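You operate a simulated robot arm through the tools that you are given. There is no shell and no other tool.

The job below is to be done with a simulated two-armed robot. You get a single attempt, and the scene is never put back.

JOB
Hold the orange sieve on the top of the test bench steady with one hand and put the orange tie from the top of the test bench in it with the other.

It is judged by the outcome, as a careful person would: the job done as asked, and still so three seconds after it is handed in. It fails if anything else is knocked over, pushed out of place, dropped, spilled or broken.

ROBOT AND FRAMES
Two 7-joint arms with two-finger parallel grippers on one trunk, on a base that moves. Base frame: it is fixed to the floor where the robot stands at the start and does not move with it; the origin is under the middle of the robot, x ahead of it, y to its left, z up; the surface under the hand at the start is at about z = 860. Readings come in mm, rad, newtons and seconds.
The left shoulder is at the start at [70, 134, 1176], the right one opposite. With the tool pointing down near the work surface each hand reaches from about 100 to 640 mm from the robot's upright axis, wherever it stands, measured 20 degrees to its own side. Payload 1.57 kg a hand.
The TCP of each hand is the grasp point between the finger pads, 30 mm short of the fingertips. In the tool frame z runs along the fingers and y along their closing line. Largest opening 80 mm; finger width 17, thickness 12; the body of the gripper, 40 by 82 mm, starts 80 mm behind the TCP.
Orientation is that of the tool frame in the base frame, as a unit quaternion [w, x, y, z]. With the fingers straight down and closing along the base's y, the tool's x points along the base's -x, its y along +y and its z along -z.

CONTROLS
- The arms move only by the tool send_rows. It takes "left_deltas", "right_deltas" or both (then of equal length, played together; a hand with none holds still); each is a list that holds one entry, the list of rows, each a list of 7 numbers: the shift along the tool's x, y, z in mm, then the turn, a rotation vector about the tool's x, y, z in rad, then the finger opening in mm, from 0 to 80. In form: [[[x, y, z, rx, ry, rz, claw], ...]]. A call has 1 to 20 rows; each row shifts and turns the commanded pose from where the row before left it, along the tool's axes as they then stand. Rows are played at 5 a second. More than 50 mm and 0.15 rad between two rows, or a gripper value outside its range, and nothing of the call is played. Where a pose cannot be reached the arm comes as near as it can. A force on the tool above 40 N (or 10 N above the force at the start of the call, whichever is more), or a blocked arm, ends the call early, and 0.2 s more pass. The fingers move at their own pace (about 153 mm/s each) and stop on an object; they squeeze with about 28 N. The grip force told is the motor's: it shows also when the fingers shut on nothing. Time passes only in rows, and 0.2 s behind the last, so rows that do not move let the fingers close. The reply holds the time, the measured pose of the TCP, the force on the tool along the base axes, the opening and the grip force, in the units named above and with some noise, with the torque about the TCP (base axes, N m) and any sound that the robot's microphone picked up.
- Cameras (640 x 400 px; columns grow to the right, rows downward): "scene" is now at [132.1, 26.5, 1398.6]; the picture's right is [0.31, -0.95, 0.00], its down [-0.61, -0.20, -0.77] and it looks along [0.73, 0.24, -0.64] (base axes); focal length 255 px, centre (320, 200). "left" rides on the left gripper at [72, 7, -122] in its tool frame; the picture's right is [-0.09, 1.00, 0.00], its down [-0.84, -0.08, -0.54] and it looks along [-0.54, -0.05, 0.84] (tool axes); focal length 238 px, centre (320, 200). "right" rides on the right gripper at [72, -7, -122] in its tool frame; the picture's right is [0.09, 1.00, 0.00], its down [-0.84, 0.08, -0.54] and it looks along [-0.54, 0.05, 0.84] (tool axes); focal length 238 px, centre (320, 200). There is no depth. A picture from a camera that has moved, and an enlarged one, comes with that camera's place and axes in the base frame and with its lens.
- grab_frame(camera): a new picture of that camera. The clock stands still meanwhile.
- raise_lower(by): slides the trunk up (or, below 0, down) by that many mm; the arms and the scene camera ride with it, the base frame stays. It gives what a move gives, with no picture.
- steer(legs): drives the robot by 1 to 6 legs, each [ahead, left, turn to the left] in mm, mm and rad, along the robot's own axes; the way and the turn of a leg run together, so that a leg with both is an arc; at most 1500 mm and 3.142 rad a leg. The arms and the cameras ride along, it lands a little off, and it stops where it bumps. It gives what a move gives.
- head_to(pan, tilt): turns the head with the scene camera to pan (to the left, within 1.501 rad either way) and tilt (down, from -0.506 to 1.204), counted from straight ahead of the robot. It gives what a move gives.
- close_up(camera, box): a new picture of the part [left, top, right, bottom] of that camera's present view, enlarged. The clock stands still meanwhile.
- finish_job(): hands the job in; it is judged then, once.

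Nothing tells you exact positions but the pictures and the camera data. Unless the task says otherwise, let go and move clear before handing in.

The tools are called after "Request:" as a command line: name --argument value ..., lists and objects as JSON in quotes. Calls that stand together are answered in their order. send_rows: Moves the arms, as the interface text tells. Its arguments: {"type":"object","properties":{"left_deltas":{"type":"array","items":{"type":"array","items":{"type":"array","items":{"type":"number"}}}},"right_deltas":{"type":"array","items":{"type":"array","items":{"type":"array","items":{"type":"number"}}}}},"required":[]} The other tools are called the same way: raise_lower (by) moves the trunk up or down; steer (legs) drives the base; head_to (pan, tilt) turns the head that bears the scene camera; grab_frame (camera) takes a picture; close_up (camera, box) takes an enlarged picture of a part of a camera's view; finish_job () hands the job in.

At the start:

```text
time_s: 0.0
left_tcp_pos: [378.1, 383.0, 1205.6]
left_orientation: [0.0, 0.001, 1.0, 0.001]
left_contact_force: [0.4, -0.2, 0.5]
left_moment: [0.0, -0.02, -0.02]
left_width: 80.0
left_gripper_force: 0.0
right_tcp_pos: [390.7, 8.8, 1206.9]
right_orientation: [0.0, 0.0, 1.0, 0.0]
right_contact_force: [-0.1, 0.2, -0.6]
right_moment: [-0.01, 0.02, 0.01]
right_width: 80.3
right_gripper_force: 0.0
trunk travel left (down, up): [-750.0, 190.0]
robot x, y, heading: [1.4, 0.4, -0.004]
head pan, tilt (commanded): [0.318, 0.696]
```

scene: 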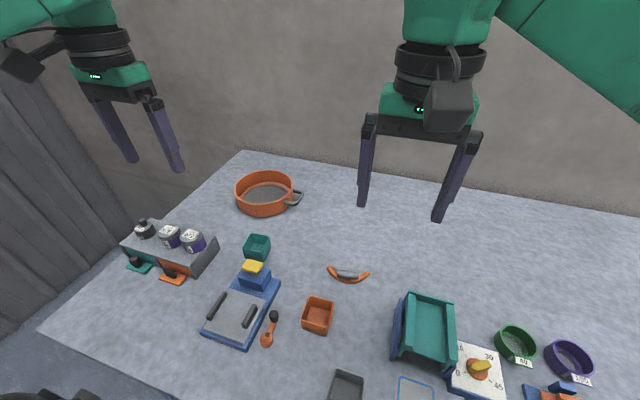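
right: 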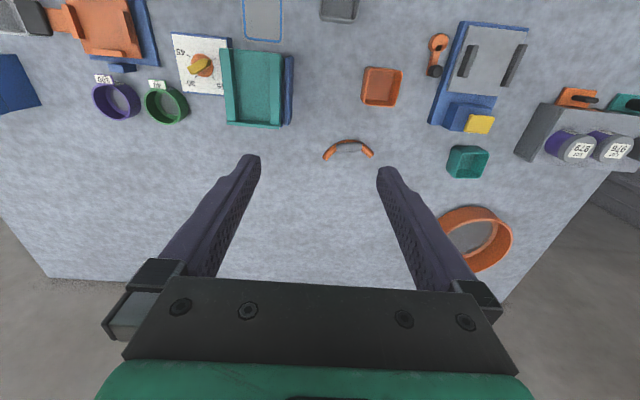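
left: 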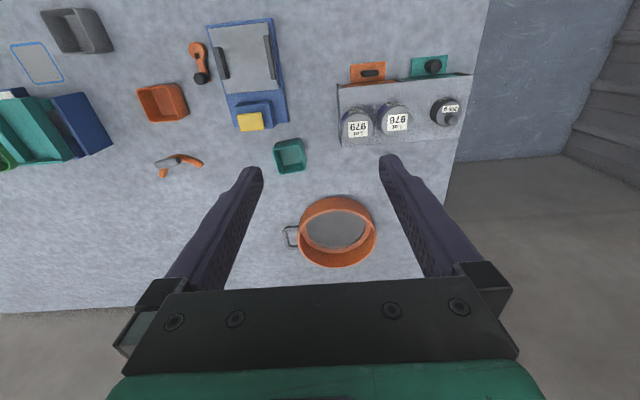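

I see a round orange sieve at the far left of the bench and a curved orange piece near the middle that may be the tie, plus another small orange piece by the blue clamp. I'll look closer at these before moving anything.

Request:
close_up --camera "scene" --box '[300, 240, 400, 302]'

Request:
close_up --camera "scene" --box '[200, 160, 330, 241]'

Request:
close_up --camera "scene" --box '[100, 200, 360, 362]'

Request:
close_up --camera "left" --box '[130, 120, 400, 289]'

Request:
close_up --camera "right" --box '[280, 20, 520, 170]'

```text
6.40 times, centred on (350, 271) of scene
camera zoom: at [132.1, 26.5, 1398.6], right [0.31, -0.95, 0.0], down [-0.61, -0.2, -0.77], along [0.73, 0.24, -0.64], focal length 1635 px, centre (128, -254)
```

zoom: 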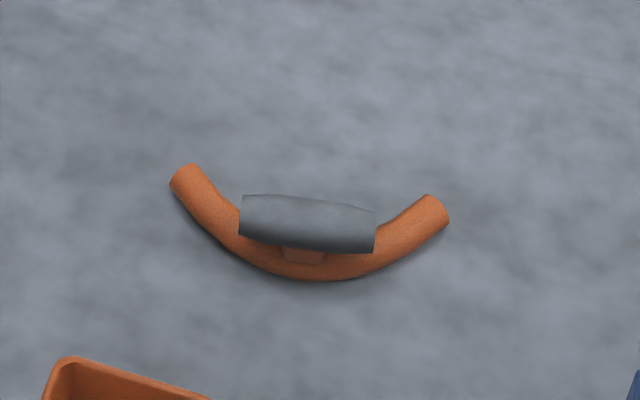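

```text
4.92 times, centred on (265, 200) of scene
camera zoom: at [132.1, 26.5, 1398.6], right [0.31, -0.95, 0.0], down [-0.61, -0.2, -0.77], along [0.73, 0.24, -0.64], focal length 1257 px, centre (591, 198)
```

zoom: 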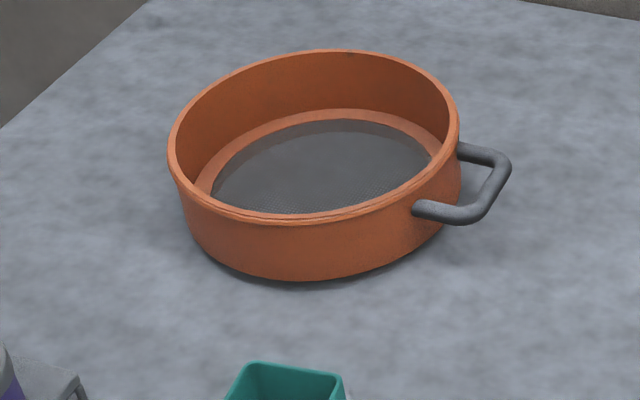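

```text
2.46 times, centred on (230, 281) of scene
camera zoom: at [132.1, 26.5, 1398.6], right [0.31, -0.95, 0.0], down [-0.61, -0.2, -0.77], along [0.73, 0.24, -0.64], focal length 629 px, centre (542, 1)
```

zoom: 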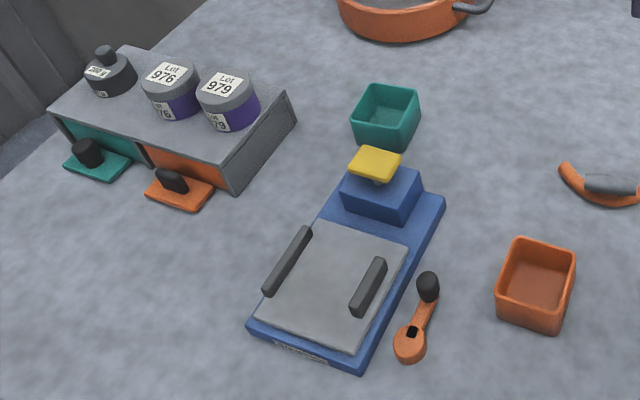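

```text
2.37 times, centred on (265, 204) of left
camera zoom: at [307.4, 389.6, 1327.8], right [0.09, 1.0, 0.0], down [0.84, -0.08, 0.54], along [0.54, -0.05, -0.84], focal length 564 px, centre (450, 189)
```

zoom: 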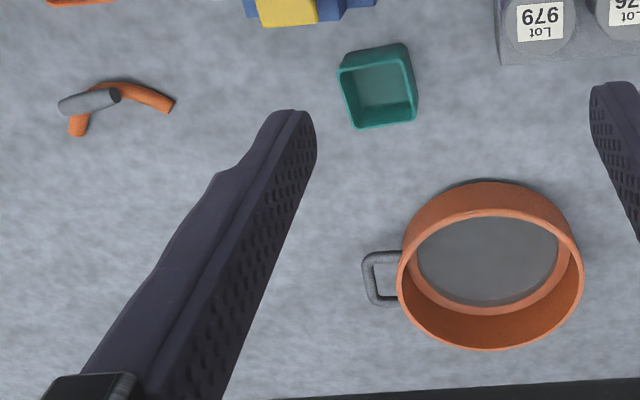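

```text
2.67 times, centred on (400, 95) of right
camera zoom: at [317.8, 0.9, 1328.9], right [-0.09, 1.0, 0.0], down [0.84, 0.08, 0.54], along [0.54, 0.05, -0.84], focal length 636 px, centre (107, 480)
```

zoom: 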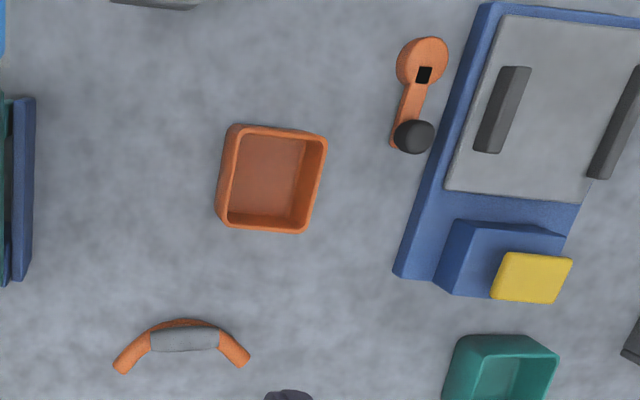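

The curved orange piece with a grey sleeve is the likely tie, and the orange lever with a black knob looks like a crank. I'll look over the rest of the bench to rule out other candidates.

Request:
head_to --pan -0.4 --tilt 0.9

Request:
grab_frame --camera "scene"

Request:
head_to --pan 0.3 --tilt 1.1

Request:
grab_frame --camera "scene"

```text
time_s: 1.1
left_tcp_pos: [381.0, 384.5, 1204.6]
left_orientation: [0.0, 0.0, 1.0, 0.0]
left_contact_force: [0.5, 0.4, -0.8]
left_moment: [0.01, -0.02, -0.01]
left_width: 80.0
left_gripper_force: 0.0
right_tcp_pos: [389.5, 8.4, 1205.4]
right_orientation: [0.0, 0.0, 1.0, -0.001]
right_contact_force: [0.2, -1.2, 0.7]
right_moment: [-0.04, -0.01, 0.01]
right_width: 80.1
right_gripper_force: 0.0
trunk travel left (down, up): [-750.0, 190.0]
robot x, y, heading: [-0.3, 1.9, 0.001]
head pan, tilt (commanded): [-0.4, 0.901]
```

```text
taken
camera scene: at [120.8, -29.4, 1382.1], right [-0.39, -0.92, 0.0], down [-0.72, 0.3, -0.62], along [0.57, -0.24, -0.78], focal length 255 px, centre (320, 200)
```

scene: 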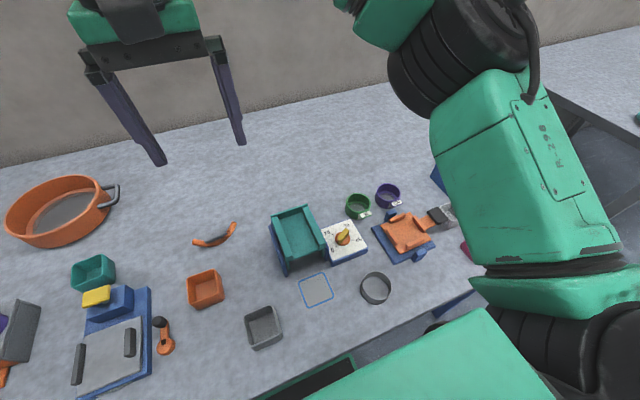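

```text
time_s: 2.1
left_tcp_pos: [378.9, 384.1, 1206.2]
left_orientation: [0.0, 0.0, 1.0, 0.0]
left_contact_force: [-0.5, -0.1, 0.8]
left_moment: [0.03, 0.02, 0.03]
left_width: 80.1
left_gripper_force: 0.1
right_tcp_pos: [390.0, 8.1, 1206.9]
right_orientation: [0.0, -0.001, 1.0, 0.0]
right_contact_force: [-0.3, 0.9, 0.1]
right_moment: [0.02, 0.03, 0.01]
right_width: 80.0
right_gripper_force: 0.0
trunk travel left (down, up): [-750.0, 190.0]
robot x, y, heading: [-5.2, 4.0, -0.006]
head pan, tilt (commanded): [0.3, 1.1]
```

```text
taken
camera scene: at [111.5, 18.5, 1368.3], right [0.29, -0.96, 0.0], down [-0.85, -0.26, -0.45], along [0.43, 0.13, -0.89], focal length 255 px, centre (320, 200)
```

scene: 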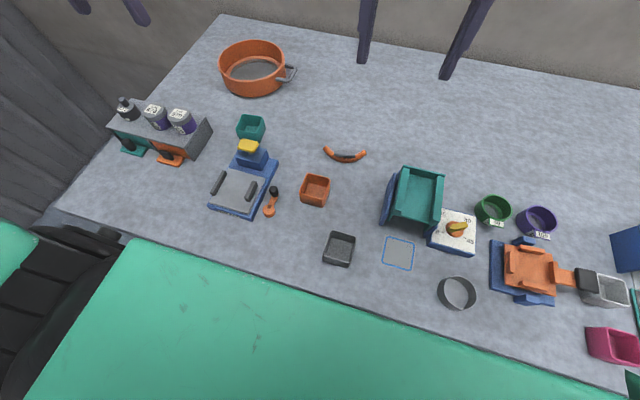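

Scanning the rest of the bench shows an orange clamp-like unit on the right, colored rings, trays and a grey ring. I'll zoom in on these orange items to be sure which one is the tie.

Request:
close_up --camera "scene" --box '[310, 130, 380, 174]'

Request:
close_up --camera "scene" --box '[200, 160, 300, 222]'

Request:
close_up --camera "scene" --box '[430, 180, 640, 311]'

Request:
close_up --camera "scene" --box '[100, 90, 220, 165]'

```text
9.09 times, centred on (345, 152) of scene
camera zoom: at [111.5, 18.5, 1368.3], right [0.29, -0.96, 0.0], down [-0.85, -0.26, -0.45], along [0.43, 0.13, -0.89], focal length 2322 px, centre (93, 636)
```

zoom: 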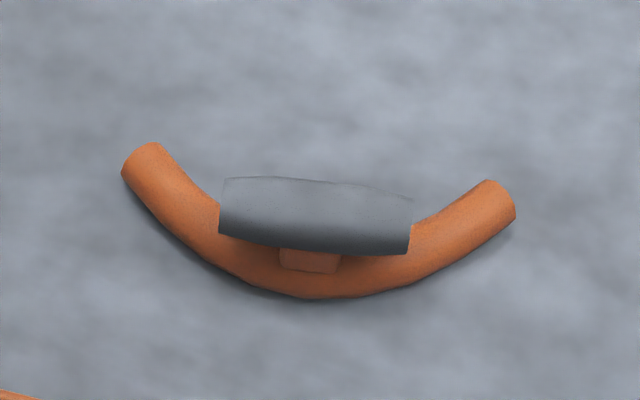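

```text
6.40 times, centred on (250, 191) of scene
camera zoom: at [111.5, 18.5, 1368.3], right [0.29, -0.96, 0.0], down [-0.85, -0.26, -0.45], along [0.43, 0.13, -0.89], focal length 1635 px, centre (768, 258)
```

zoom: 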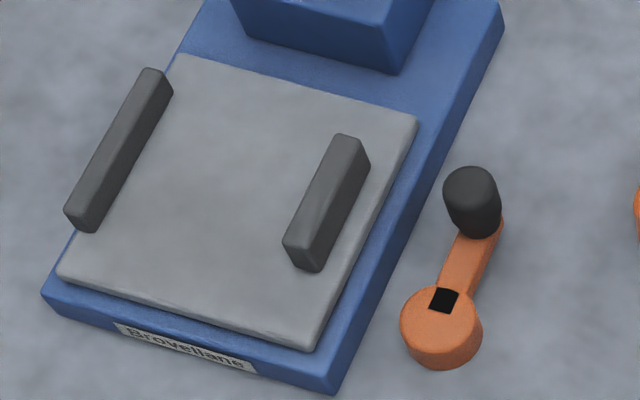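

```text
3.05 times, centred on (535, 246) of scene
camera zoom: at [111.5, 18.5, 1368.3], right [0.29, -0.96, 0.0], down [-0.85, -0.26, -0.45], along [0.43, 0.13, -0.89], focal length 778 px, centre (-335, 61)
```

zoom: 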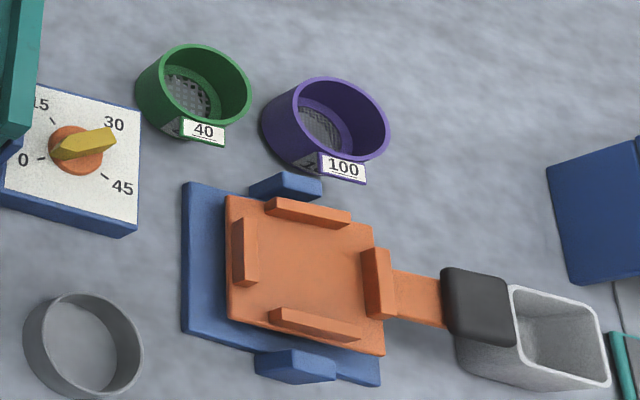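

```text
5.33 times, centred on (160, 128) of scene
camera zoom: at [111.5, 18.5, 1368.3], right [0.29, -0.96, 0.0], down [-0.85, -0.26, -0.45], along [0.43, 0.13, -0.89], focal length 1362 px, centre (1173, 587)
```

zoom: 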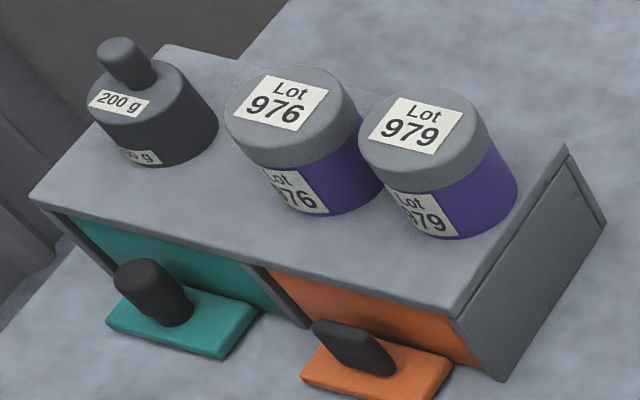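

The curved orange piece with the grey sleeve, near (492, 72) on the bench, is the only piece that fits as the tie. The sieve is near (680, 396), which is beyond easy reach, so I'll check the room around the base before driving.

Request:
head_to --pan 0.0 --tilt 1.2

Request:
grab_frame --camera "scene"

Request:
head_to --pan 1.4 --tilt 0.8

Request:
grab_frame --camera "scene"

Request:
head_to --pan 0.8 --tilt 0.5

Request:
grab_frame --camera "scene"

```text
time_s: 3.0
left_tcp_pos: [379.2, 384.2, 1205.7]
left_orientation: [0.001, 0.0, 1.0, 0.0]
left_contact_force: [-0.4, 0.1, 0.8]
left_moment: [0.0, 0.01, 0.01]
left_width: 79.9
left_gripper_force: 0.1
right_tcp_pos: [390.4, 9.7, 1206.2]
right_orientation: [0.0, 0.0, 1.0, 0.0]
right_contact_force: [-0.5, 0.0, -0.5]
right_moment: [0.01, -0.03, 0.04]
right_width: 79.9
right_gripper_force: 0.1
trunk travel left (down, up): [-750.0, 190.0]
robot x, y, heading: [-1.6, -4.8, -0.003]
head pan, tilt (commanded): [0.0, 1.201]
```

```text
taken
camera scene: at [107.1, 0.0, 1362.3], right [0.0, -1.0, 0.0], down [-0.93, 0.0, -0.36], along [0.36, 0.0, -0.93], focal length 255 px, centre (320, 200)
```

scene: 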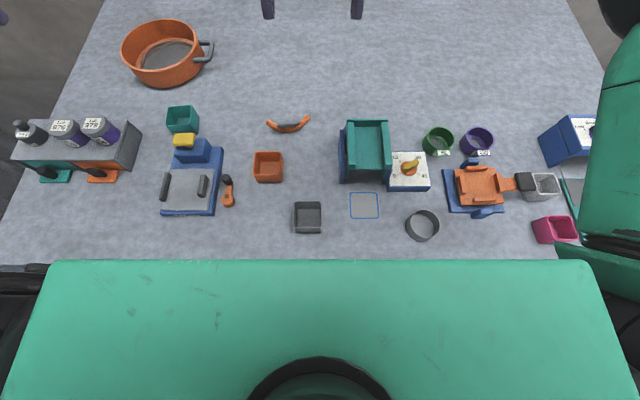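

```text
time_s: 4.5
left_tcp_pos: [379.0, 383.6, 1205.4]
left_orientation: [-0.001, 0.0, 1.0, 0.0]
left_contact_force: [0.4, -0.1, -0.3]
left_moment: [-0.01, 0.0, 0.03]
left_width: 80.1
left_gripper_force: 0.1
right_tcp_pos: [389.3, 8.2, 1205.3]
right_orientation: [-0.001, -0.001, 1.0, 0.0]
right_contact_force: [-0.4, -0.6, 0.0]
right_moment: [0.01, 0.0, -0.02]
right_width: 79.9
right_gripper_force: 0.1
trunk travel left (down, up): [-750.0, 190.0]
robot x, y, heading: [0.2, -2.0, -0.0]
head pan, tilt (commanded): [1.4, 0.799]
```

```text
taken
camera scene: at [65.0, 79.4, 1390.0], right [0.99, -0.17, 0.0], down [-0.12, -0.71, -0.7], along [0.12, 0.69, -0.72], focal length 255 px, centre (320, 200)
```

scene: 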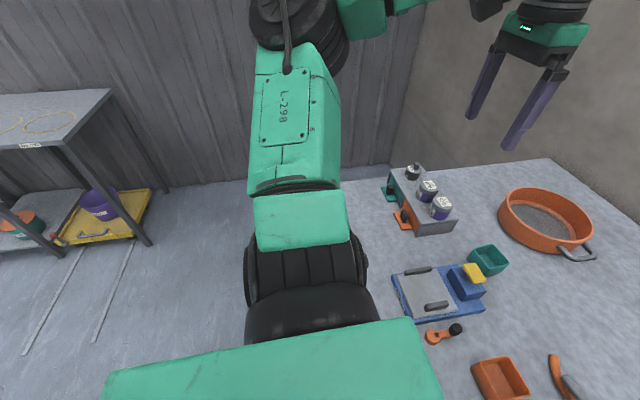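

```text
time_s: 5.5
left_tcp_pos: [380.1, 383.0, 1206.2]
left_orientation: [0.0, 0.0, 1.0, 0.0]
left_contact_force: [0.0, 0.8, 0.2]
left_moment: [-0.03, 0.03, -0.03]
left_width: 80.1
left_gripper_force: 0.1
right_tcp_pos: [389.7, 7.4, 1203.9]
right_orientation: [0.0, 0.0, 1.0, 0.0]
right_contact_force: [0.3, 0.7, 0.4]
right_moment: [0.01, -0.02, 0.03]
right_width: 80.0
right_gripper_force: 0.1
trunk travel left (down, up): [-750.0, 190.0]
robot x, y, heading: [-0.1, 0.9, 0.0]
head pan, tilt (commanded): [0.799, 0.499]
```

```text
taken
camera scene: at [114.5, 65.2, 1415.9], right [0.72, -0.7, 0.0], down [-0.33, -0.34, -0.88], along [0.61, 0.63, -0.48], focal length 255 px, centre (320, 200)
```

scene: 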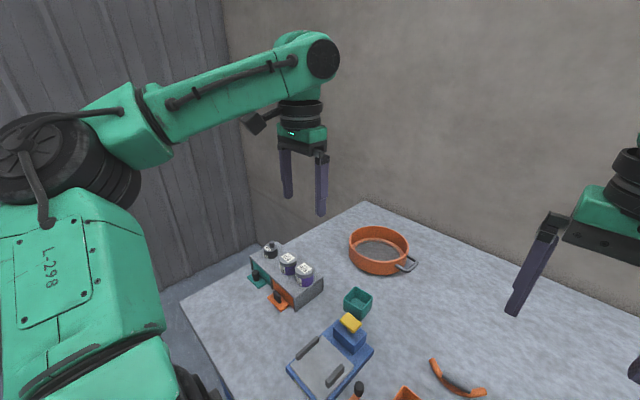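

The bench runs from about x = 165 to 980 with its left end near y = 650, and there is about 1 m of free floor beyond that end. I'll tilt the right hand back to see how close the base stands to the front edge of the bench.

Request:
send_rows --right_deltas '[[[0, 0, 0, 0, 0.15, 0, 80], [0, 0, 0, 0, 0.15, 0, 80], [0, 0, 0, 0, 0.15, 0, 80], [0, 0, 0, 0, 0.15, 0, 80], [0, 0, 0, 0, 0.15, 0, 80]]]'

Request:
grab_frame --camera "right"

```text
time_s: 6.7
left_tcp_pos: [381.2, 381.7, 1205.6]
left_orientation: [0.0, 0.0, 1.0, 0.001]
left_contact_force: [-1.2, 1.1, -0.3]
left_moment: [0.0, 0.03, -0.01]
left_width: 80.0
left_gripper_force: 0.1
right_tcp_pos: [351.2, -0.1, 1171.3]
right_orientation: [-0.366, 0.0, 0.931, 0.002]
right_contact_force: [-0.1, -0.1, 0.7]
right_moment: [0.02, -0.01, 0.0]
right_width: 80.0
right_gripper_force: 0.0
right hand out of reach, approached as far as the arm can: row 4, 5
trunk travel left (down, up): [-750.0, 190.0]
robot x, y, heading: [1.0, -0.9, -0.001]
head pan, tilt (commanded): [0.799, 0.499]
```

```text
taken
camera right: at [380.9, -7.3, 1310.0], right [-0.07, 1.0, 0.07], down [0.98, 0.08, -0.17], along [-0.18, 0.05, -0.98], focal length 238 px, centre (320, 200)
```

right: 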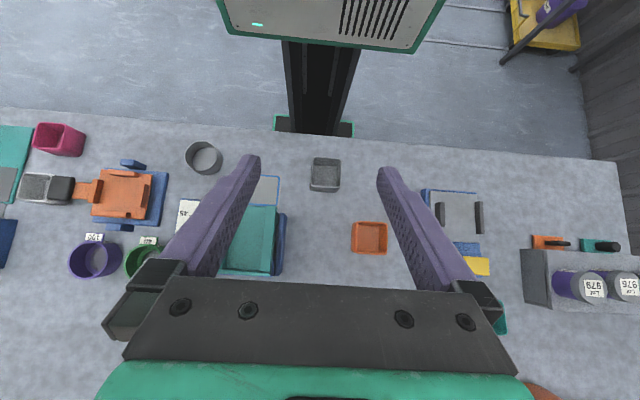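

The bench edge is at about x = 165 and the trunk column stands just behind it. I'll zoom in to see the base and what is under the bench.

Request:
close_up --camera "right" --box '[220, 60, 410, 178]'

Request:
close_up --camera "right" --box '[400, 0, 640, 150]'

```text
3.37 times, centred on (315, 119) of right
camera zoom: at [380.9, -7.3, 1310.0], right [-0.07, 1.0, 0.07], down [0.98, 0.08, -0.17], along [-0.18, 0.05, -0.98], focal length 803 px, centre (337, 473)
```

zoom: 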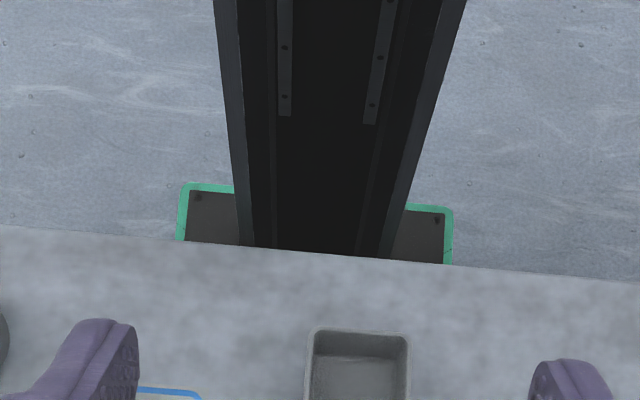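

```text
2.67 times, centred on (520, 75) of right
camera zoom: at [380.9, -7.3, 1310.0], right [-0.07, 1.0, 0.07], down [0.98, 0.08, -0.17], along [-0.18, 0.05, -0.98], focal length 636 px, centre (-213, 533)
```

zoom: 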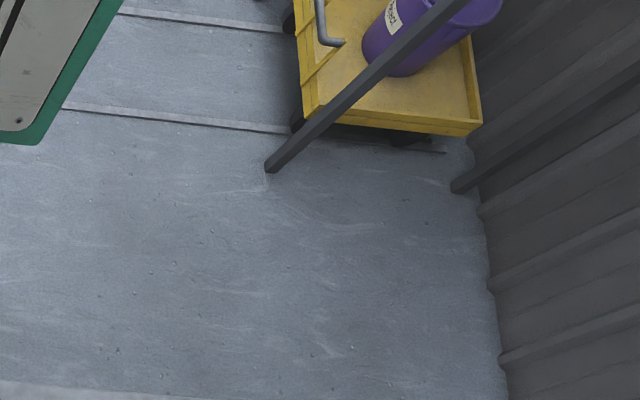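

The base is about 400 mm wide and already stands partly under the open bench, so I can drive a little ahead and to the left. I'll first bring the right hand back to straight down.

Request:
send_rows --right_deltas '[[[0, 0, 0, 0, -0.15, 0, 80], [0, 0, 0, 0, -0.15, 0, 80], [0, 0, 0, 0, -0.15, 0, 80], [0, 0, 0, 0, -0.15, 0, 80], [0, 0, 0, 0, -0.15, 0, 80]]]'

Request:
head_to --pan 0.5 --tilt 0.75

```text
time_s: 7.9
left_tcp_pos: [378.9, 383.6, 1205.8]
left_orientation: [-0.001, -0.001, 1.0, 0.0]
left_contact_force: [0.3, 0.2, 0.3]
left_moment: [0.02, 0.0, -0.01]
left_width: 80.0
left_gripper_force: 0.0
right_tcp_pos: [347.9, 2.0, 1171.8]
right_orientation: [0.002, 0.001, 1.0, 0.001]
right_contact_force: [0.1, -0.8, 0.1]
right_moment: [0.02, -0.03, -0.02]
right_width: 79.9
right_gripper_force: 0.2
trunk travel left (down, up): [-750.0, 190.0]
robot x, y, heading: [-3.3, 2.1, -0.003]
head pan, tilt (commanded): [0.799, 0.499]
```

```text
time_s: 8.7
left_tcp_pos: [379.0, 382.9, 1204.5]
left_orientation: [0.0, 0.0, 1.0, 0.0]
left_contact_force: [0.3, -0.2, 0.1]
left_moment: [0.02, -0.02, 0.01]
left_width: 80.1
left_gripper_force: 0.2
right_tcp_pos: [348.3, 3.0, 1170.7]
right_orientation: [0.0, 0.0, 1.0, 0.001]
right_contact_force: [0.8, 0.5, -0.8]
right_moment: [0.01, -0.03, 0.02]
right_width: 80.0
right_gripper_force: 0.1
trunk travel left (down, up): [-750.0, 190.0]
robot x, y, heading: [0.7, -2.4, -0.001]
head pan, tilt (commanded): [0.499, 0.75]
```

The right hand is straight down again at (348, 3, 1171). Next I'll drive left by 280 mm with both hands well above everything, then see where I end up.

Request:
steer --legs '[[0, 150, 0]]'

Request:
steer --legs '[[0, 130, 0]]'

Request:
grab_frame --camera "scene"

Request:
grab_frame --camera "left"

Request:
grab_frame --camera "right"

```text
time_s: 10.1
left_tcp_pos: [380.4, 528.7, 1206.2]
left_orientation: [0.0, 0.0, 1.0, 0.001]
left_contact_force: [0.4, -0.6, 0.0]
left_moment: [0.03, 0.02, -0.04]
left_width: 80.1
left_gripper_force: 0.0
right_tcp_pos: [349.4, 147.1, 1172.0]
right_orientation: [0.0, 0.001, 1.0, 0.001]
right_contact_force: [-0.1, -0.3, 0.7]
right_moment: [0.03, 0.0, 0.01]
right_width: 80.2
right_gripper_force: 0.0
trunk travel left (down, up): [-750.0, 190.0]
robot x, y, heading: [-0.5, 149.0, -0.009]
head pan, tilt (commanded): [0.499, 0.75]
```

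```text
time_s: 11.3
left_tcp_pos: [380.4, 656.0, 1206.1]
left_orientation: [0.0, 0.001, 1.0, 0.001]
left_contact_force: [-0.1, 0.4, 0.7]
left_moment: [0.04, 0.03, 0.0]
left_width: 80.1
left_gripper_force: 0.0
right_tcp_pos: [349.4, 276.7, 1170.0]
right_orientation: [0.001, 0.0, 1.0, 0.001]
right_contact_force: [-0.3, -0.4, 1.3]
right_moment: [0.01, -0.01, 0.01]
right_width: 80.1
right_gripper_force: 0.0
trunk travel left (down, up): [-750.0, 190.0]
robot x, y, heading: [-2.1, 276.0, 0.001]
head pan, tilt (commanded): [0.499, 0.75]
```

```text
taken
camera scene: at [124.2, 313.4, 1394.1], right [0.48, -0.88, 0.0], down [-0.6, -0.32, -0.73], along [0.64, 0.35, -0.68], focal length 255 px, centre (320, 200)
```

scene: 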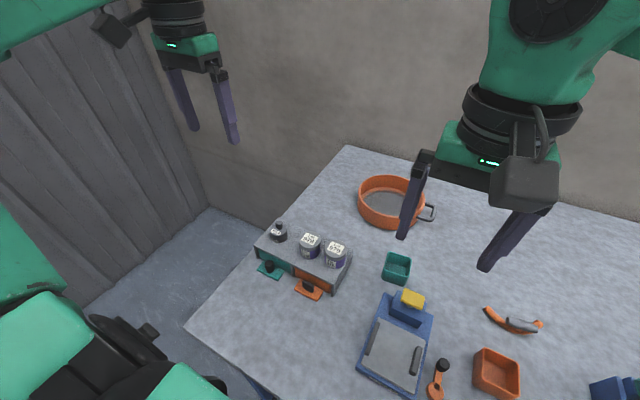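

```text
taken
camera left: at [308.1, 663.0, 1328.7], right [0.09, 1.0, 0.0], down [0.84, -0.08, 0.54], along [0.54, -0.05, -0.84], focal length 238 px, centre (320, 200)
```

left: 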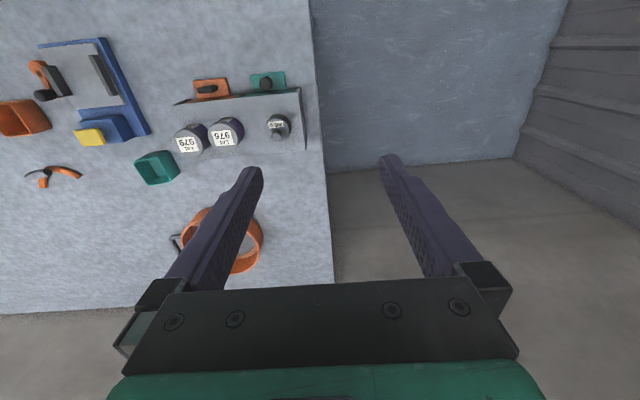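

```text
taken
camera right: at [277.3, 268.5, 1293.8], right [-0.09, 1.0, 0.0], down [0.84, 0.07, 0.54], along [0.54, 0.05, -0.84], focal length 238 px, centre (320, 200)
```

right: 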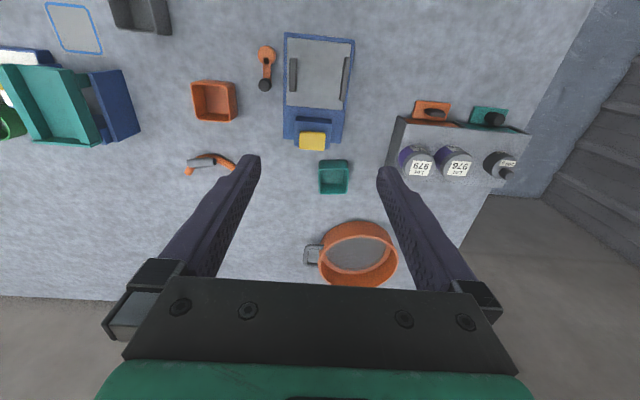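

I'm now at about y = 276 and the bench end is clear of the base. I'll take close-ups of the sieve and the tie from several viewpoints to fix their positions.

Request:
close_up --camera "scene" --box '[340, 160, 450, 229]'

Request:
close_up --camera "right" --box '[290, 210, 410, 285]'

Request:
close_up --camera "scene" --box '[470, 290, 560, 346]'

Request:
close_up --camera "right" --box '[170, 135, 250, 185]'

Request:
close_up --camera "left" --box '[10, 150, 100, 206]'

```text
5.80 times, centred on (395, 194) of scene
camera zoom: at [124.2, 313.4, 1394.1], right [0.48, -0.88, 0.0], down [-0.6, -0.32, -0.73], along [0.64, 0.35, -0.68], focal length 1481 px, centre (-115, 232)
```

zoom: 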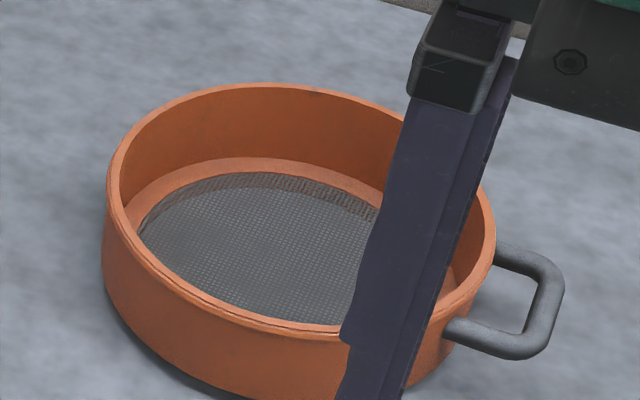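

```text
5.33 times, centred on (350, 248) of right
camera zoom: at [277.3, 268.5, 1293.8], right [-0.09, 1.0, 0.0], down [0.84, 0.07, 0.54], along [0.54, 0.05, -0.84], focal length 1271 px, centre (160, -53)
```

zoom: 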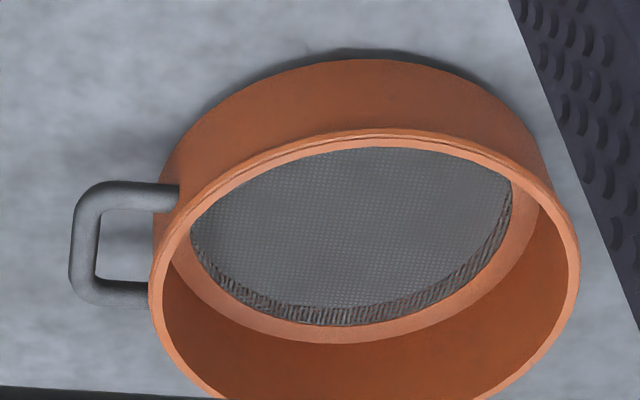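

```text
7.11 times, centred on (515, 318) of scene
camera zoom: at [124.2, 313.4, 1394.1], right [0.48, -0.88, 0.0], down [-0.6, -0.32, -0.73], along [0.64, 0.35, -0.68], focal length 1816 px, centre (-1067, -639)
```

zoom: 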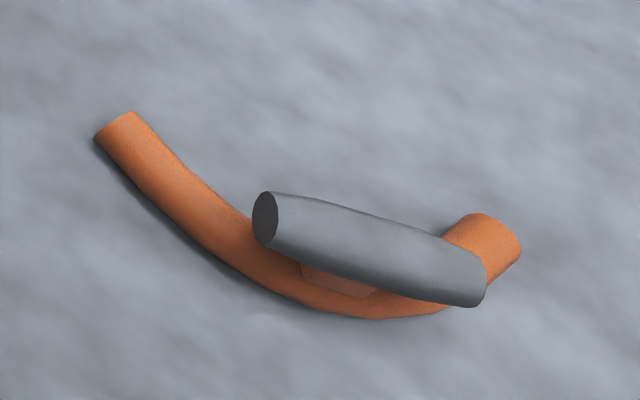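

```text
8.00 times, centred on (210, 160) of right
camera zoom: at [277.3, 268.5, 1293.8], right [-0.09, 1.0, 0.0], down [0.84, 0.07, 0.54], along [0.54, 0.05, -0.84], focal length 1907 px, centre (1200, 520)
```

zoom: 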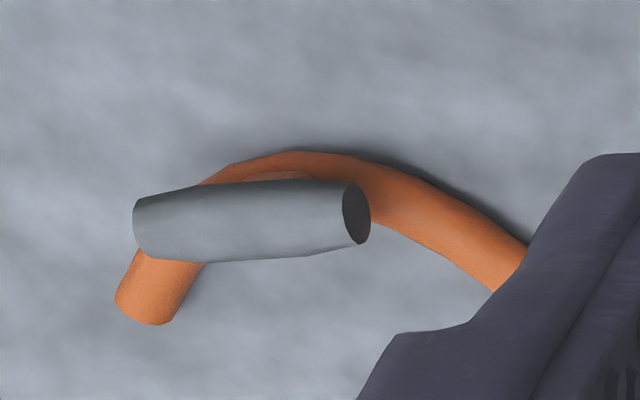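

```text
7.11 times, centred on (55, 178) of left
camera zoom: at [308.1, 663.0, 1328.7], right [0.09, 1.0, 0.0], down [0.84, -0.08, 0.54], along [0.54, -0.05, -0.84], focal length 1695 px, centre (2204, 356)
```

zoom: 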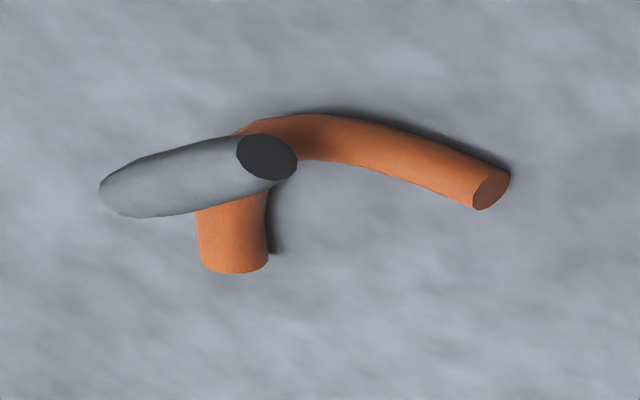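

From three views the tie's grey sleeve is centred near (474, 71, 895). The sieve is centred near (680, 392) with its rim at about z = 914 and a diameter of about 185. I'll drive a bit more to the left and then ahead in small steps so both are in reach.

Request:
steer --legs '[[0, 55, 0]]'

Request:
steer --legs '[[40, 0, 0]]'

Request:
steer --legs '[[40, 0, 0]]'

```text
time_s: 12.3
left_tcp_pos: [380.1, 706.2, 1207.6]
left_orientation: [0.0, 0.0, 1.0, 0.004]
left_contact_force: [-1.1, -0.8, 1.0]
left_moment: [0.0, 0.01, -0.03]
left_width: 80.1
left_gripper_force: 0.2
right_tcp_pos: [349.6, 325.1, 1169.9]
right_orientation: [0.0, 0.001, 1.0, 0.004]
right_contact_force: [-0.1, -0.3, 0.6]
right_moment: [0.02, 0.04, 0.03]
right_width: 80.0
right_gripper_force: 0.0
trunk travel left (down, up): [-750.0, 190.0]
robot x, y, heading: [1.6, 333.1, -0.003]
head pan, tilt (commanded): [0.499, 0.75]
```

```text
time_s: 13.2
left_tcp_pos: [411.8, 715.0, 1208.1]
left_orientation: [0.004, 0.002, 1.0, 0.001]
left_contact_force: [-0.5, 0.1, -0.3]
left_moment: [-0.01, -0.05, 0.02]
left_width: 79.7
left_gripper_force: 0.1
right_tcp_pos: [382.8, 333.6, 1173.0]
right_orientation: [0.004, 0.001, 1.0, 0.0]
right_contact_force: [-0.8, 0.2, 0.4]
right_moment: [0.01, -0.05, 0.03]
right_width: 79.9
right_gripper_force: 0.0
trunk travel left (down, up): [-750.0, 190.0]
robot x, y, heading: [38.4, 330.1, -0.002]
head pan, tilt (commanded): [0.499, 0.75]
```

```text
time_s: 14.0
left_tcp_pos: [452.2, 712.4, 1208.1]
left_orientation: [0.004, 0.001, 1.0, 0.002]
left_contact_force: [-0.3, -1.1, 0.0]
left_moment: [0.01, -0.08, 0.0]
left_width: 79.9
left_gripper_force: 0.1
right_tcp_pos: [422.1, 332.5, 1172.6]
right_orientation: [0.003, -0.001, 1.0, 0.001]
right_contact_force: [-0.6, -0.8, 0.7]
right_moment: [0.02, -0.04, -0.03]
right_width: 80.2
right_gripper_force: 0.2
trunk travel left (down, up): [-750.0, 190.0]
robot x, y, heading: [81.9, 330.5, -0.002]
head pan, tilt (commanded): [0.499, 0.75]
```

Both steps went freely and I'm at about (82, 330). I'll turn slightly left to face the sieve and look again.

Request:
steer --legs '[[0, 0, 0.1]]'

Request:
head_to --pan 0.0 --tilt 0.95

Request:
grab_frame --camera "scene"

Request:
grab_frame --camera "right"

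```text
time_s: 14.9
left_tcp_pos: [419.8, 747.7, 1206.7]
left_orientation: [0.0, -0.048, 0.999, 0.001]
left_contact_force: [0.2, 0.2, 0.2]
left_moment: [0.0, -0.01, -0.02]
left_width: 80.0
left_gripper_force: 0.1
right_tcp_pos: [426.4, 365.7, 1170.5]
right_orientation: [0.0, -0.049, 0.999, 0.002]
right_contact_force: [-0.3, 0.0, 0.3]
right_moment: [0.0, 0.04, -0.03]
right_width: 79.7
right_gripper_force: 0.0
trunk travel left (down, up): [-750.0, 190.0]
robot x, y, heading: [78.1, 330.9, 0.1]
head pan, tilt (commanded): [0.499, 0.75]
```

```text
time_s: 15.9
left_tcp_pos: [418.2, 749.7, 1207.4]
left_orientation: [0.001, -0.049, 0.999, 0.0]
left_contact_force: [0.3, 0.4, 0.7]
left_moment: [0.0, -0.02, -0.02]
left_width: 80.0
left_gripper_force: 0.0
right_tcp_pos: [424.7, 367.9, 1171.1]
right_orientation: [0.0, -0.049, 0.999, 0.001]
right_contact_force: [-0.9, -1.2, -0.6]
right_moment: [-0.02, -0.01, 0.02]
right_width: 79.9
right_gripper_force: 0.1
trunk travel left (down, up): [-750.0, 190.0]
robot x, y, heading: [81.6, 329.4, 0.1]
head pan, tilt (commanded): [0.0, 0.949]
```

```text
taken
camera scene: at [201.4, 342.8, 1378.5], right [0.1, -0.99, 0.0], down [-0.81, -0.08, -0.58], along [0.58, 0.06, -0.81], focal length 255 px, centre (320, 200)
```

scene: 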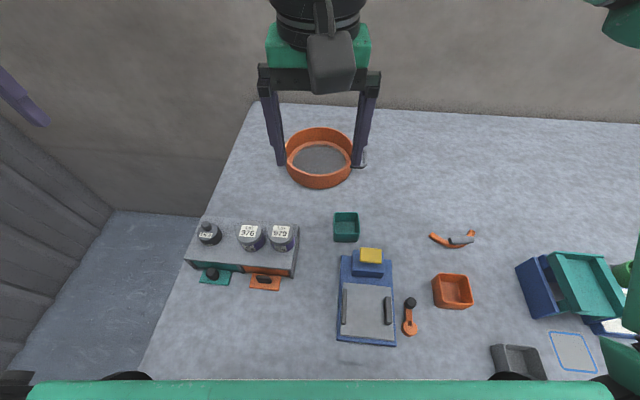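

```text
taken
camera right: at [354.2, 352.7, 1294.3], right [-0.19, 0.98, 0.0], down [0.82, 0.16, 0.54], along [0.53, 0.1, -0.84], focal length 238 px, centre (320, 200)
```

right: 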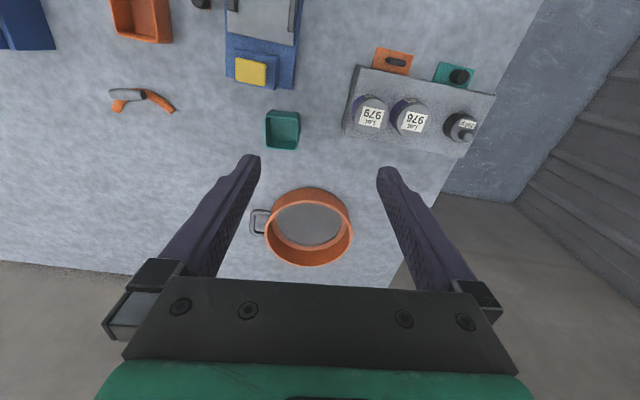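

I can now see the sieve straight ahead and the tie to the right, both within reach. I'll move the right hand high above the tie and turn it so the fingers will close across the grey sleeve.

Request:
send_rows --right_deltas '[[[-2.4, -37.4, 10, 0, 0, 0, 80], [-2.4, -37.4, 10, 0, 0, 0, 80], [-2.4, -37.4, 10, 0, 0, 0, 80], [-2.4, -37.4, 10, 0, 0, 0, 80], [-2.4, -37.4, 10, 0, 0, 0, 80], [-2.4, -37.4, 10, 0, 0, 0, 80], [-2.4, -37.4, 10, 0, 0, 0, 80], [-2.4, -37.4, 10, 0, 0, 0, 80], [0, 0, 0, 0, 0, -0.148, 80], [0, 0, 0, 0, 0, -0.148, 80], [0, 0, 0, 0, 0, -0.148, 80], [0, 0, 0, 0, 0, -0.148, 80], [0, 0, 0, 0, 0, -0.148, 80], [0, 0, 0, 0, 0, -0.148, 80], [0, 0, 0, 0, 0, -0.148, 80], [0, 0, 0, 0, 0, -0.148, 80], [0, 0, 0, 0, 0, -0.148, 80], [0, 0, 0, 0, 0, -0.148, 80], [0, 0, 0, 0, 0, -0.148, 80]]]'

Request:
grab_frame --camera "right"

Request:
grab_frame --camera "scene"

```text
time_s: 19.9
left_tcp_pos: [419.2, 751.0, 1204.8]
left_orientation: [0.002, -0.049, 0.999, 0.0]
left_contact_force: [0.1, 0.3, 0.1]
left_moment: [0.0, 0.0, -0.04]
left_width: 80.0
left_gripper_force: 0.1
right_tcp_pos: [351.7, 205.7, 1090.4]
right_orientation: [0.019, -0.576, 0.817, -0.007]
right_contact_force: [0.0, -0.3, 0.2]
right_moment: [0.0, -0.01, -0.02]
right_width: 79.7
right_gripper_force: 0.1
right hand out of reach, approached as far as the arm can: row 11, 12, 13, 14, 15, 16, 17, 18, 19
trunk travel left (down, up): [-750.0, 190.0]
robot x, y, heading: [78.6, 329.0, 0.102]
head pan, tilt (commanded): [0.0, 0.949]
```

```text
taken
camera right: at [330.3, 135.2, 1212.2], right [-0.97, 0.25, -0.03], down [0.19, 0.81, 0.56], along [0.17, 0.53, -0.83], focal length 238 px, centre (320, 200)
```

right: 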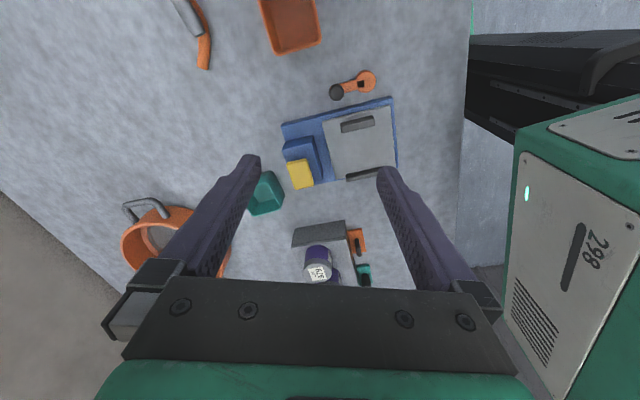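

```text
taken
camera scene: at [201.8, 344.3, 1378.5], right [0.1, -1.0, 0.0], down [-0.81, -0.08, -0.58], along [0.58, 0.06, -0.81], focal length 255 px, centre (320, 200)
```

scene: 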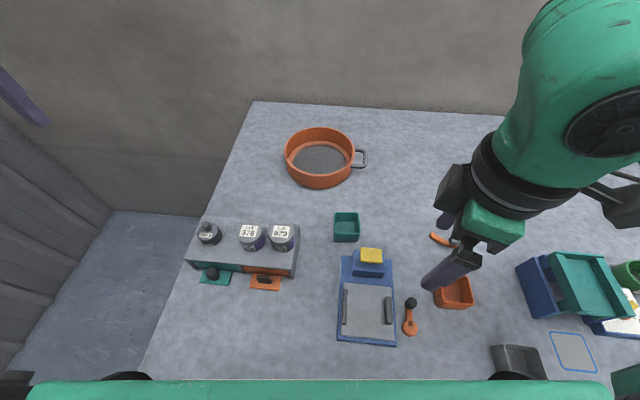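

Turning that way ran into a wrist limit and pulled the hand aside, though it touched nothing. I'll turn it back and then try the other direction, which also gives the right finger line.

Request:
send_rows --right_deltas '[[[0, 0, -5, 0, 0, 0.141, 80], [0, 0, -5, 0, 0, 0.141, 80], [0, 0, -5, 0, 0, 0.141, 80], [0, 0, -5, 0, 0, 0.141, 80], [0, 0, -5, 0, 0, 0.141, 80], [0, 0, -5, 0, 0, 0.141, 80], [0, 0, -5, 0, 0, 0.141, 80], [0, 0, -5, 0, 0, 0.141, 80]]]'

```text
time_s: 21.7
left_tcp_pos: [417.6, 748.9, 1206.8]
left_orientation: [0.001, -0.048, 0.999, 0.0]
left_contact_force: [-0.3, 0.6, -0.1]
left_moment: [0.01, 0.02, 0.02]
left_width: 80.1
left_gripper_force: 0.0
right_tcp_pos: [351.2, 204.1, 1131.8]
right_orientation: [0.019, -0.047, 0.999, 0.004]
right_contact_force: [-0.1, 0.5, -0.8]
right_moment: [0.03, 0.0, -0.01]
right_width: 80.0
right_gripper_force: 0.1
trunk travel left (down, up): [-750.0, 190.0]
robot x, y, heading: [77.4, 330.0, 0.101]
head pan, tilt (commanded): [0.0, 0.949]
```

The right hand is back to its earlier heading with only a slight tilt. I'll move it over the tie and turn it the other way.

Request:
send_rows --right_deltas '[[[-22, -28.8, 0, 0, 0.038, 0, 80], [-22, -28.8, 0, 0, 0, 0, 80], [-22, -28.8, 0, 0, 0, 0, 80], [-22, -28.8, 0, 0, 0, 0, 80], [-22, -28.8, 0, 0, 0, 0, 80], [0, 0, 2, 0, 0, 0.137, 80], [0, 0, 2, 0, 0, 0.137, 80], [0, 0, 2, 0, 0, 0.137, 80], [0, 0, 2, 0, 0, 0.137, 80], [0, 0, 2, 0, 0, 0.137, 80], [0, 0, 2, 0, 0, 0.137, 80], [0, 0, 2, 0, 0, 0.137, 80], [0, 0, 2, 0, 0, 0.137, 80], [0, 0, 2, 0, 0, 0.137, 80], [0, 0, 2, 0, 0, 0.137, 80], [0, 0, 2, 0, 0, 0.137, 80]]]'

Request:
grab_frame --camera "right"

Request:
grab_frame --camera "scene"

```text
time_s: 25.1
left_tcp_pos: [417.1, 748.4, 1206.6]
left_orientation: [0.001, -0.049, 0.999, 0.001]
left_contact_force: [0.4, -0.2, -0.6]
left_moment: [-0.01, 0.02, -0.01]
left_width: 79.8
left_gripper_force: 0.1
right_tcp_pos: [475.3, 72.3, 1107.9]
right_orientation: [-0.003, 0.648, 0.761, 0.003]
right_contact_force: [-0.2, 0.0, -0.7]
right_moment: [-0.02, -0.01, 0.01]
right_width: 79.9
right_gripper_force: 0.1
trunk travel left (down, up): [-750.0, 190.0]
robot x, y, heading: [74.6, 328.8, 0.094]
head pan, tilt (commanded): [0.0, 0.949]
```

```text
taken
camera right: at [458.1, 140.8, 1231.6], right [0.97, 0.25, 0.0], down [0.21, -0.82, 0.54], along [0.13, -0.52, -0.84], focal length 238 px, centre (320, 200)
```

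right: 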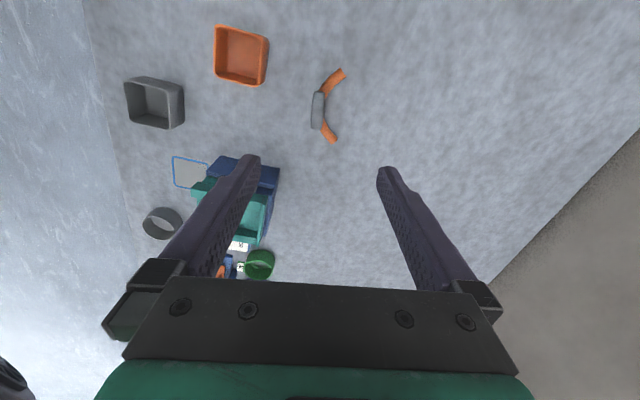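

```text
taken
camera scene: at [201.6, 342.4, 1378.5], right [0.1, -1.0, 0.0], down [-0.81, -0.08, -0.58], along [0.58, 0.06, -0.81], focal length 255 px, centre (320, 200)
```

scene: 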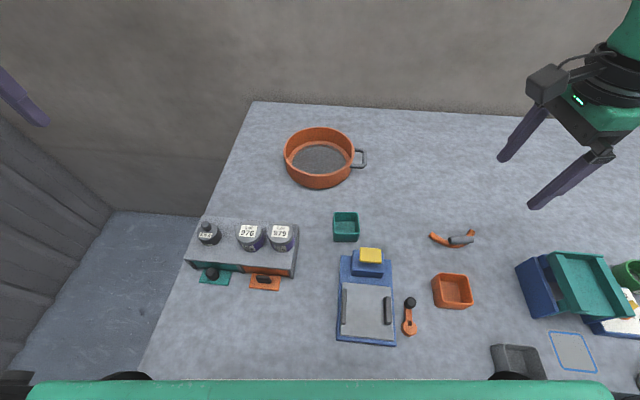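

The hand is now over the tie, turned so the fingers close across the sleeve, and the sleeve shows up right where I computed it. I'll check the alignment in a close-up.

Request:
close_up --camera "right" --box '[270, 55, 370, 155]'

```text
4.00 times, centred on (320, 105) of right
camera zoom: at [458.1, 140.8, 1231.6], right [0.97, 0.25, 0.0], down [0.21, -0.82, 0.54], along [0.13, -0.52, -0.84], focal length 953 px, centre (320, 580)
```

zoom: 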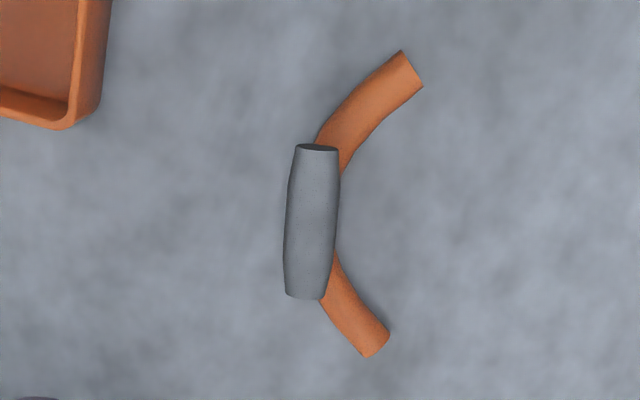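

The sleeve lies parallel to the finger width and about 3 mm off to one side. I'll correct that and go down partway with the fingers opened to 60 mm.

Request:
send_rows --right_deltas '[[[0, -2.5, 40, 0, 0, 0, 60], [0, 0, 40, 0, 0, 0, 60], [0, 0, 40, 0, 0, 0, 60], [0, 0, 38, 0, 0, 0, 60]]]'

Request:
grab_frame --camera "right"

Request:
grab_frame --camera "scene"

```text
time_s: 26.1
left_tcp_pos: [417.9, 748.1, 1207.0]
left_orientation: [0.001, -0.049, 0.999, 0.001]
left_contact_force: [-0.3, 0.3, 0.4]
left_moment: [0.01, 0.0, -0.01]
left_width: 80.3
left_gripper_force: 0.0
right_tcp_pos: [473.4, 72.4, 947.2]
right_orientation: [-0.003, 0.647, 0.762, 0.004]
right_contact_force: [-0.2, 1.0, 0.5]
right_moment: [0.04, -0.01, 0.0]
right_width: 59.9
right_gripper_force: 0.1
trunk travel left (down, up): [-750.0, 190.0]
robot x, y, heading: [80.4, 331.8, 0.098]
head pan, tilt (commanded): [0.0, 0.949]
```

```text
taken
camera right: at [456.5, 140.5, 1071.1], right [0.97, 0.25, 0.0], down [0.21, -0.82, 0.54], along [0.14, -0.52, -0.84], focal length 238 px, centre (320, 200)
```

right: 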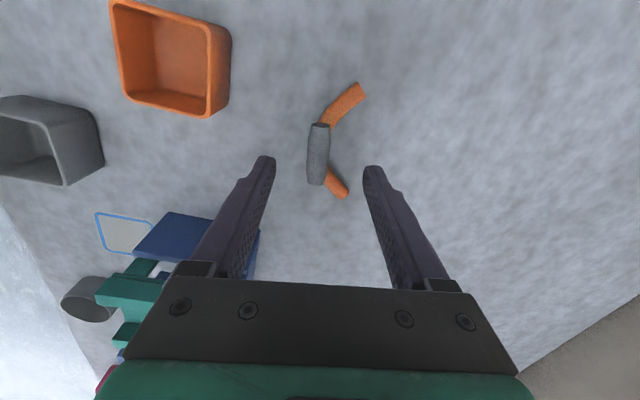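

```text
taken
camera scene: at [201.9, 341.9, 1378.5], right [0.1, -1.0, 0.0], down [-0.81, -0.08, -0.58], along [0.58, 0.06, -0.81], focal length 255 px, centre (320, 200)
```

scene: 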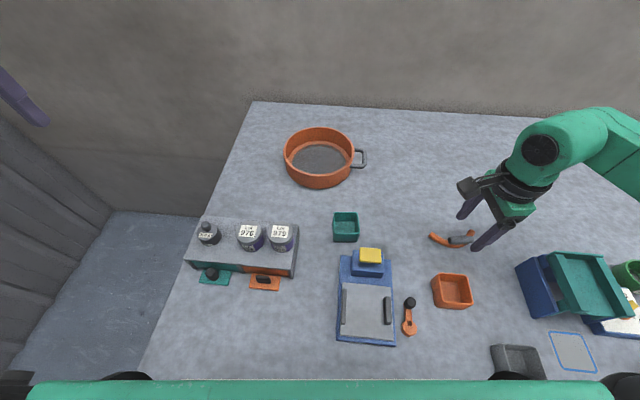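

The sleeve sits between the fingers, within about 2 mm of centre. I'll go down the last 48 mm slowly and check before closing.

Request:
send_rows --right_deltas '[[[1, -1.5, 16, 0, 0, 0, 60], [1, 0, 16, 0, 0, 0, 60], [0, 0, 16, 0, 0, 0, 60]]]'

Request:
grab_frame --camera "right"

Request:
close_up --camera "scene" --box '[410, 180, 570, 280]'

```text
time_s: 26.9
left_tcp_pos: [418.8, 748.8, 1207.3]
left_orientation: [0.0, -0.049, 0.999, 0.0]
left_contact_force: [-1.0, 0.3, 0.6]
left_moment: [-0.03, 0.01, -0.03]
left_width: 80.1
left_gripper_force: 0.1
right_tcp_pos: [471.9, 74.4, 903.3]
right_orientation: [-0.004, 0.648, 0.762, 0.003]
right_contact_force: [0.6, 0.3, 0.2]
right_moment: [-0.01, -0.03, 0.01]
right_width: 59.8
right_gripper_force: 0.0
trunk travel left (down, up): [-750.0, 190.0]
robot x, y, heading: [78.1, 328.6, 0.1]
head pan, tilt (commanded): [0.0, 0.949]
```

```text
taken
camera right: at [453.3, 143.1, 1026.3], right [0.97, 0.25, 0.0], down [0.21, -0.82, 0.54], along [0.14, -0.52, -0.84], focal length 238 px, centre (320, 200)
```

right: 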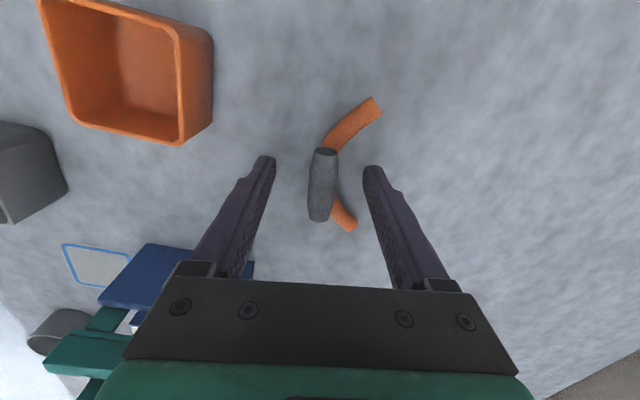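

```text
4.00 times, centred on (490, 230) of scene
camera zoom: at [201.8, 342.5, 1378.5], right [0.1, -1.0, 0.0], down [-0.81, -0.08, -0.58], along [0.58, 0.06, -0.81], focal length 1022 px, centre (-360, 80)
```

zoom: 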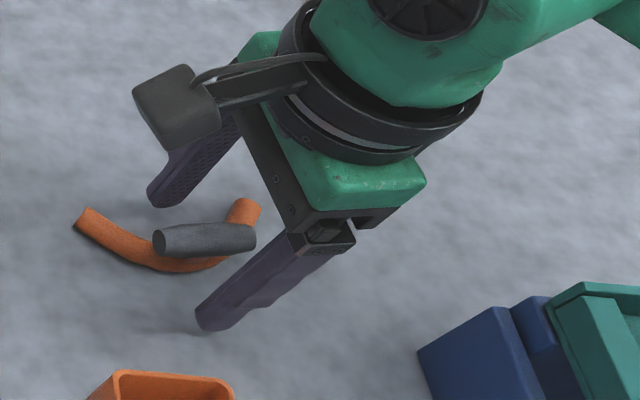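

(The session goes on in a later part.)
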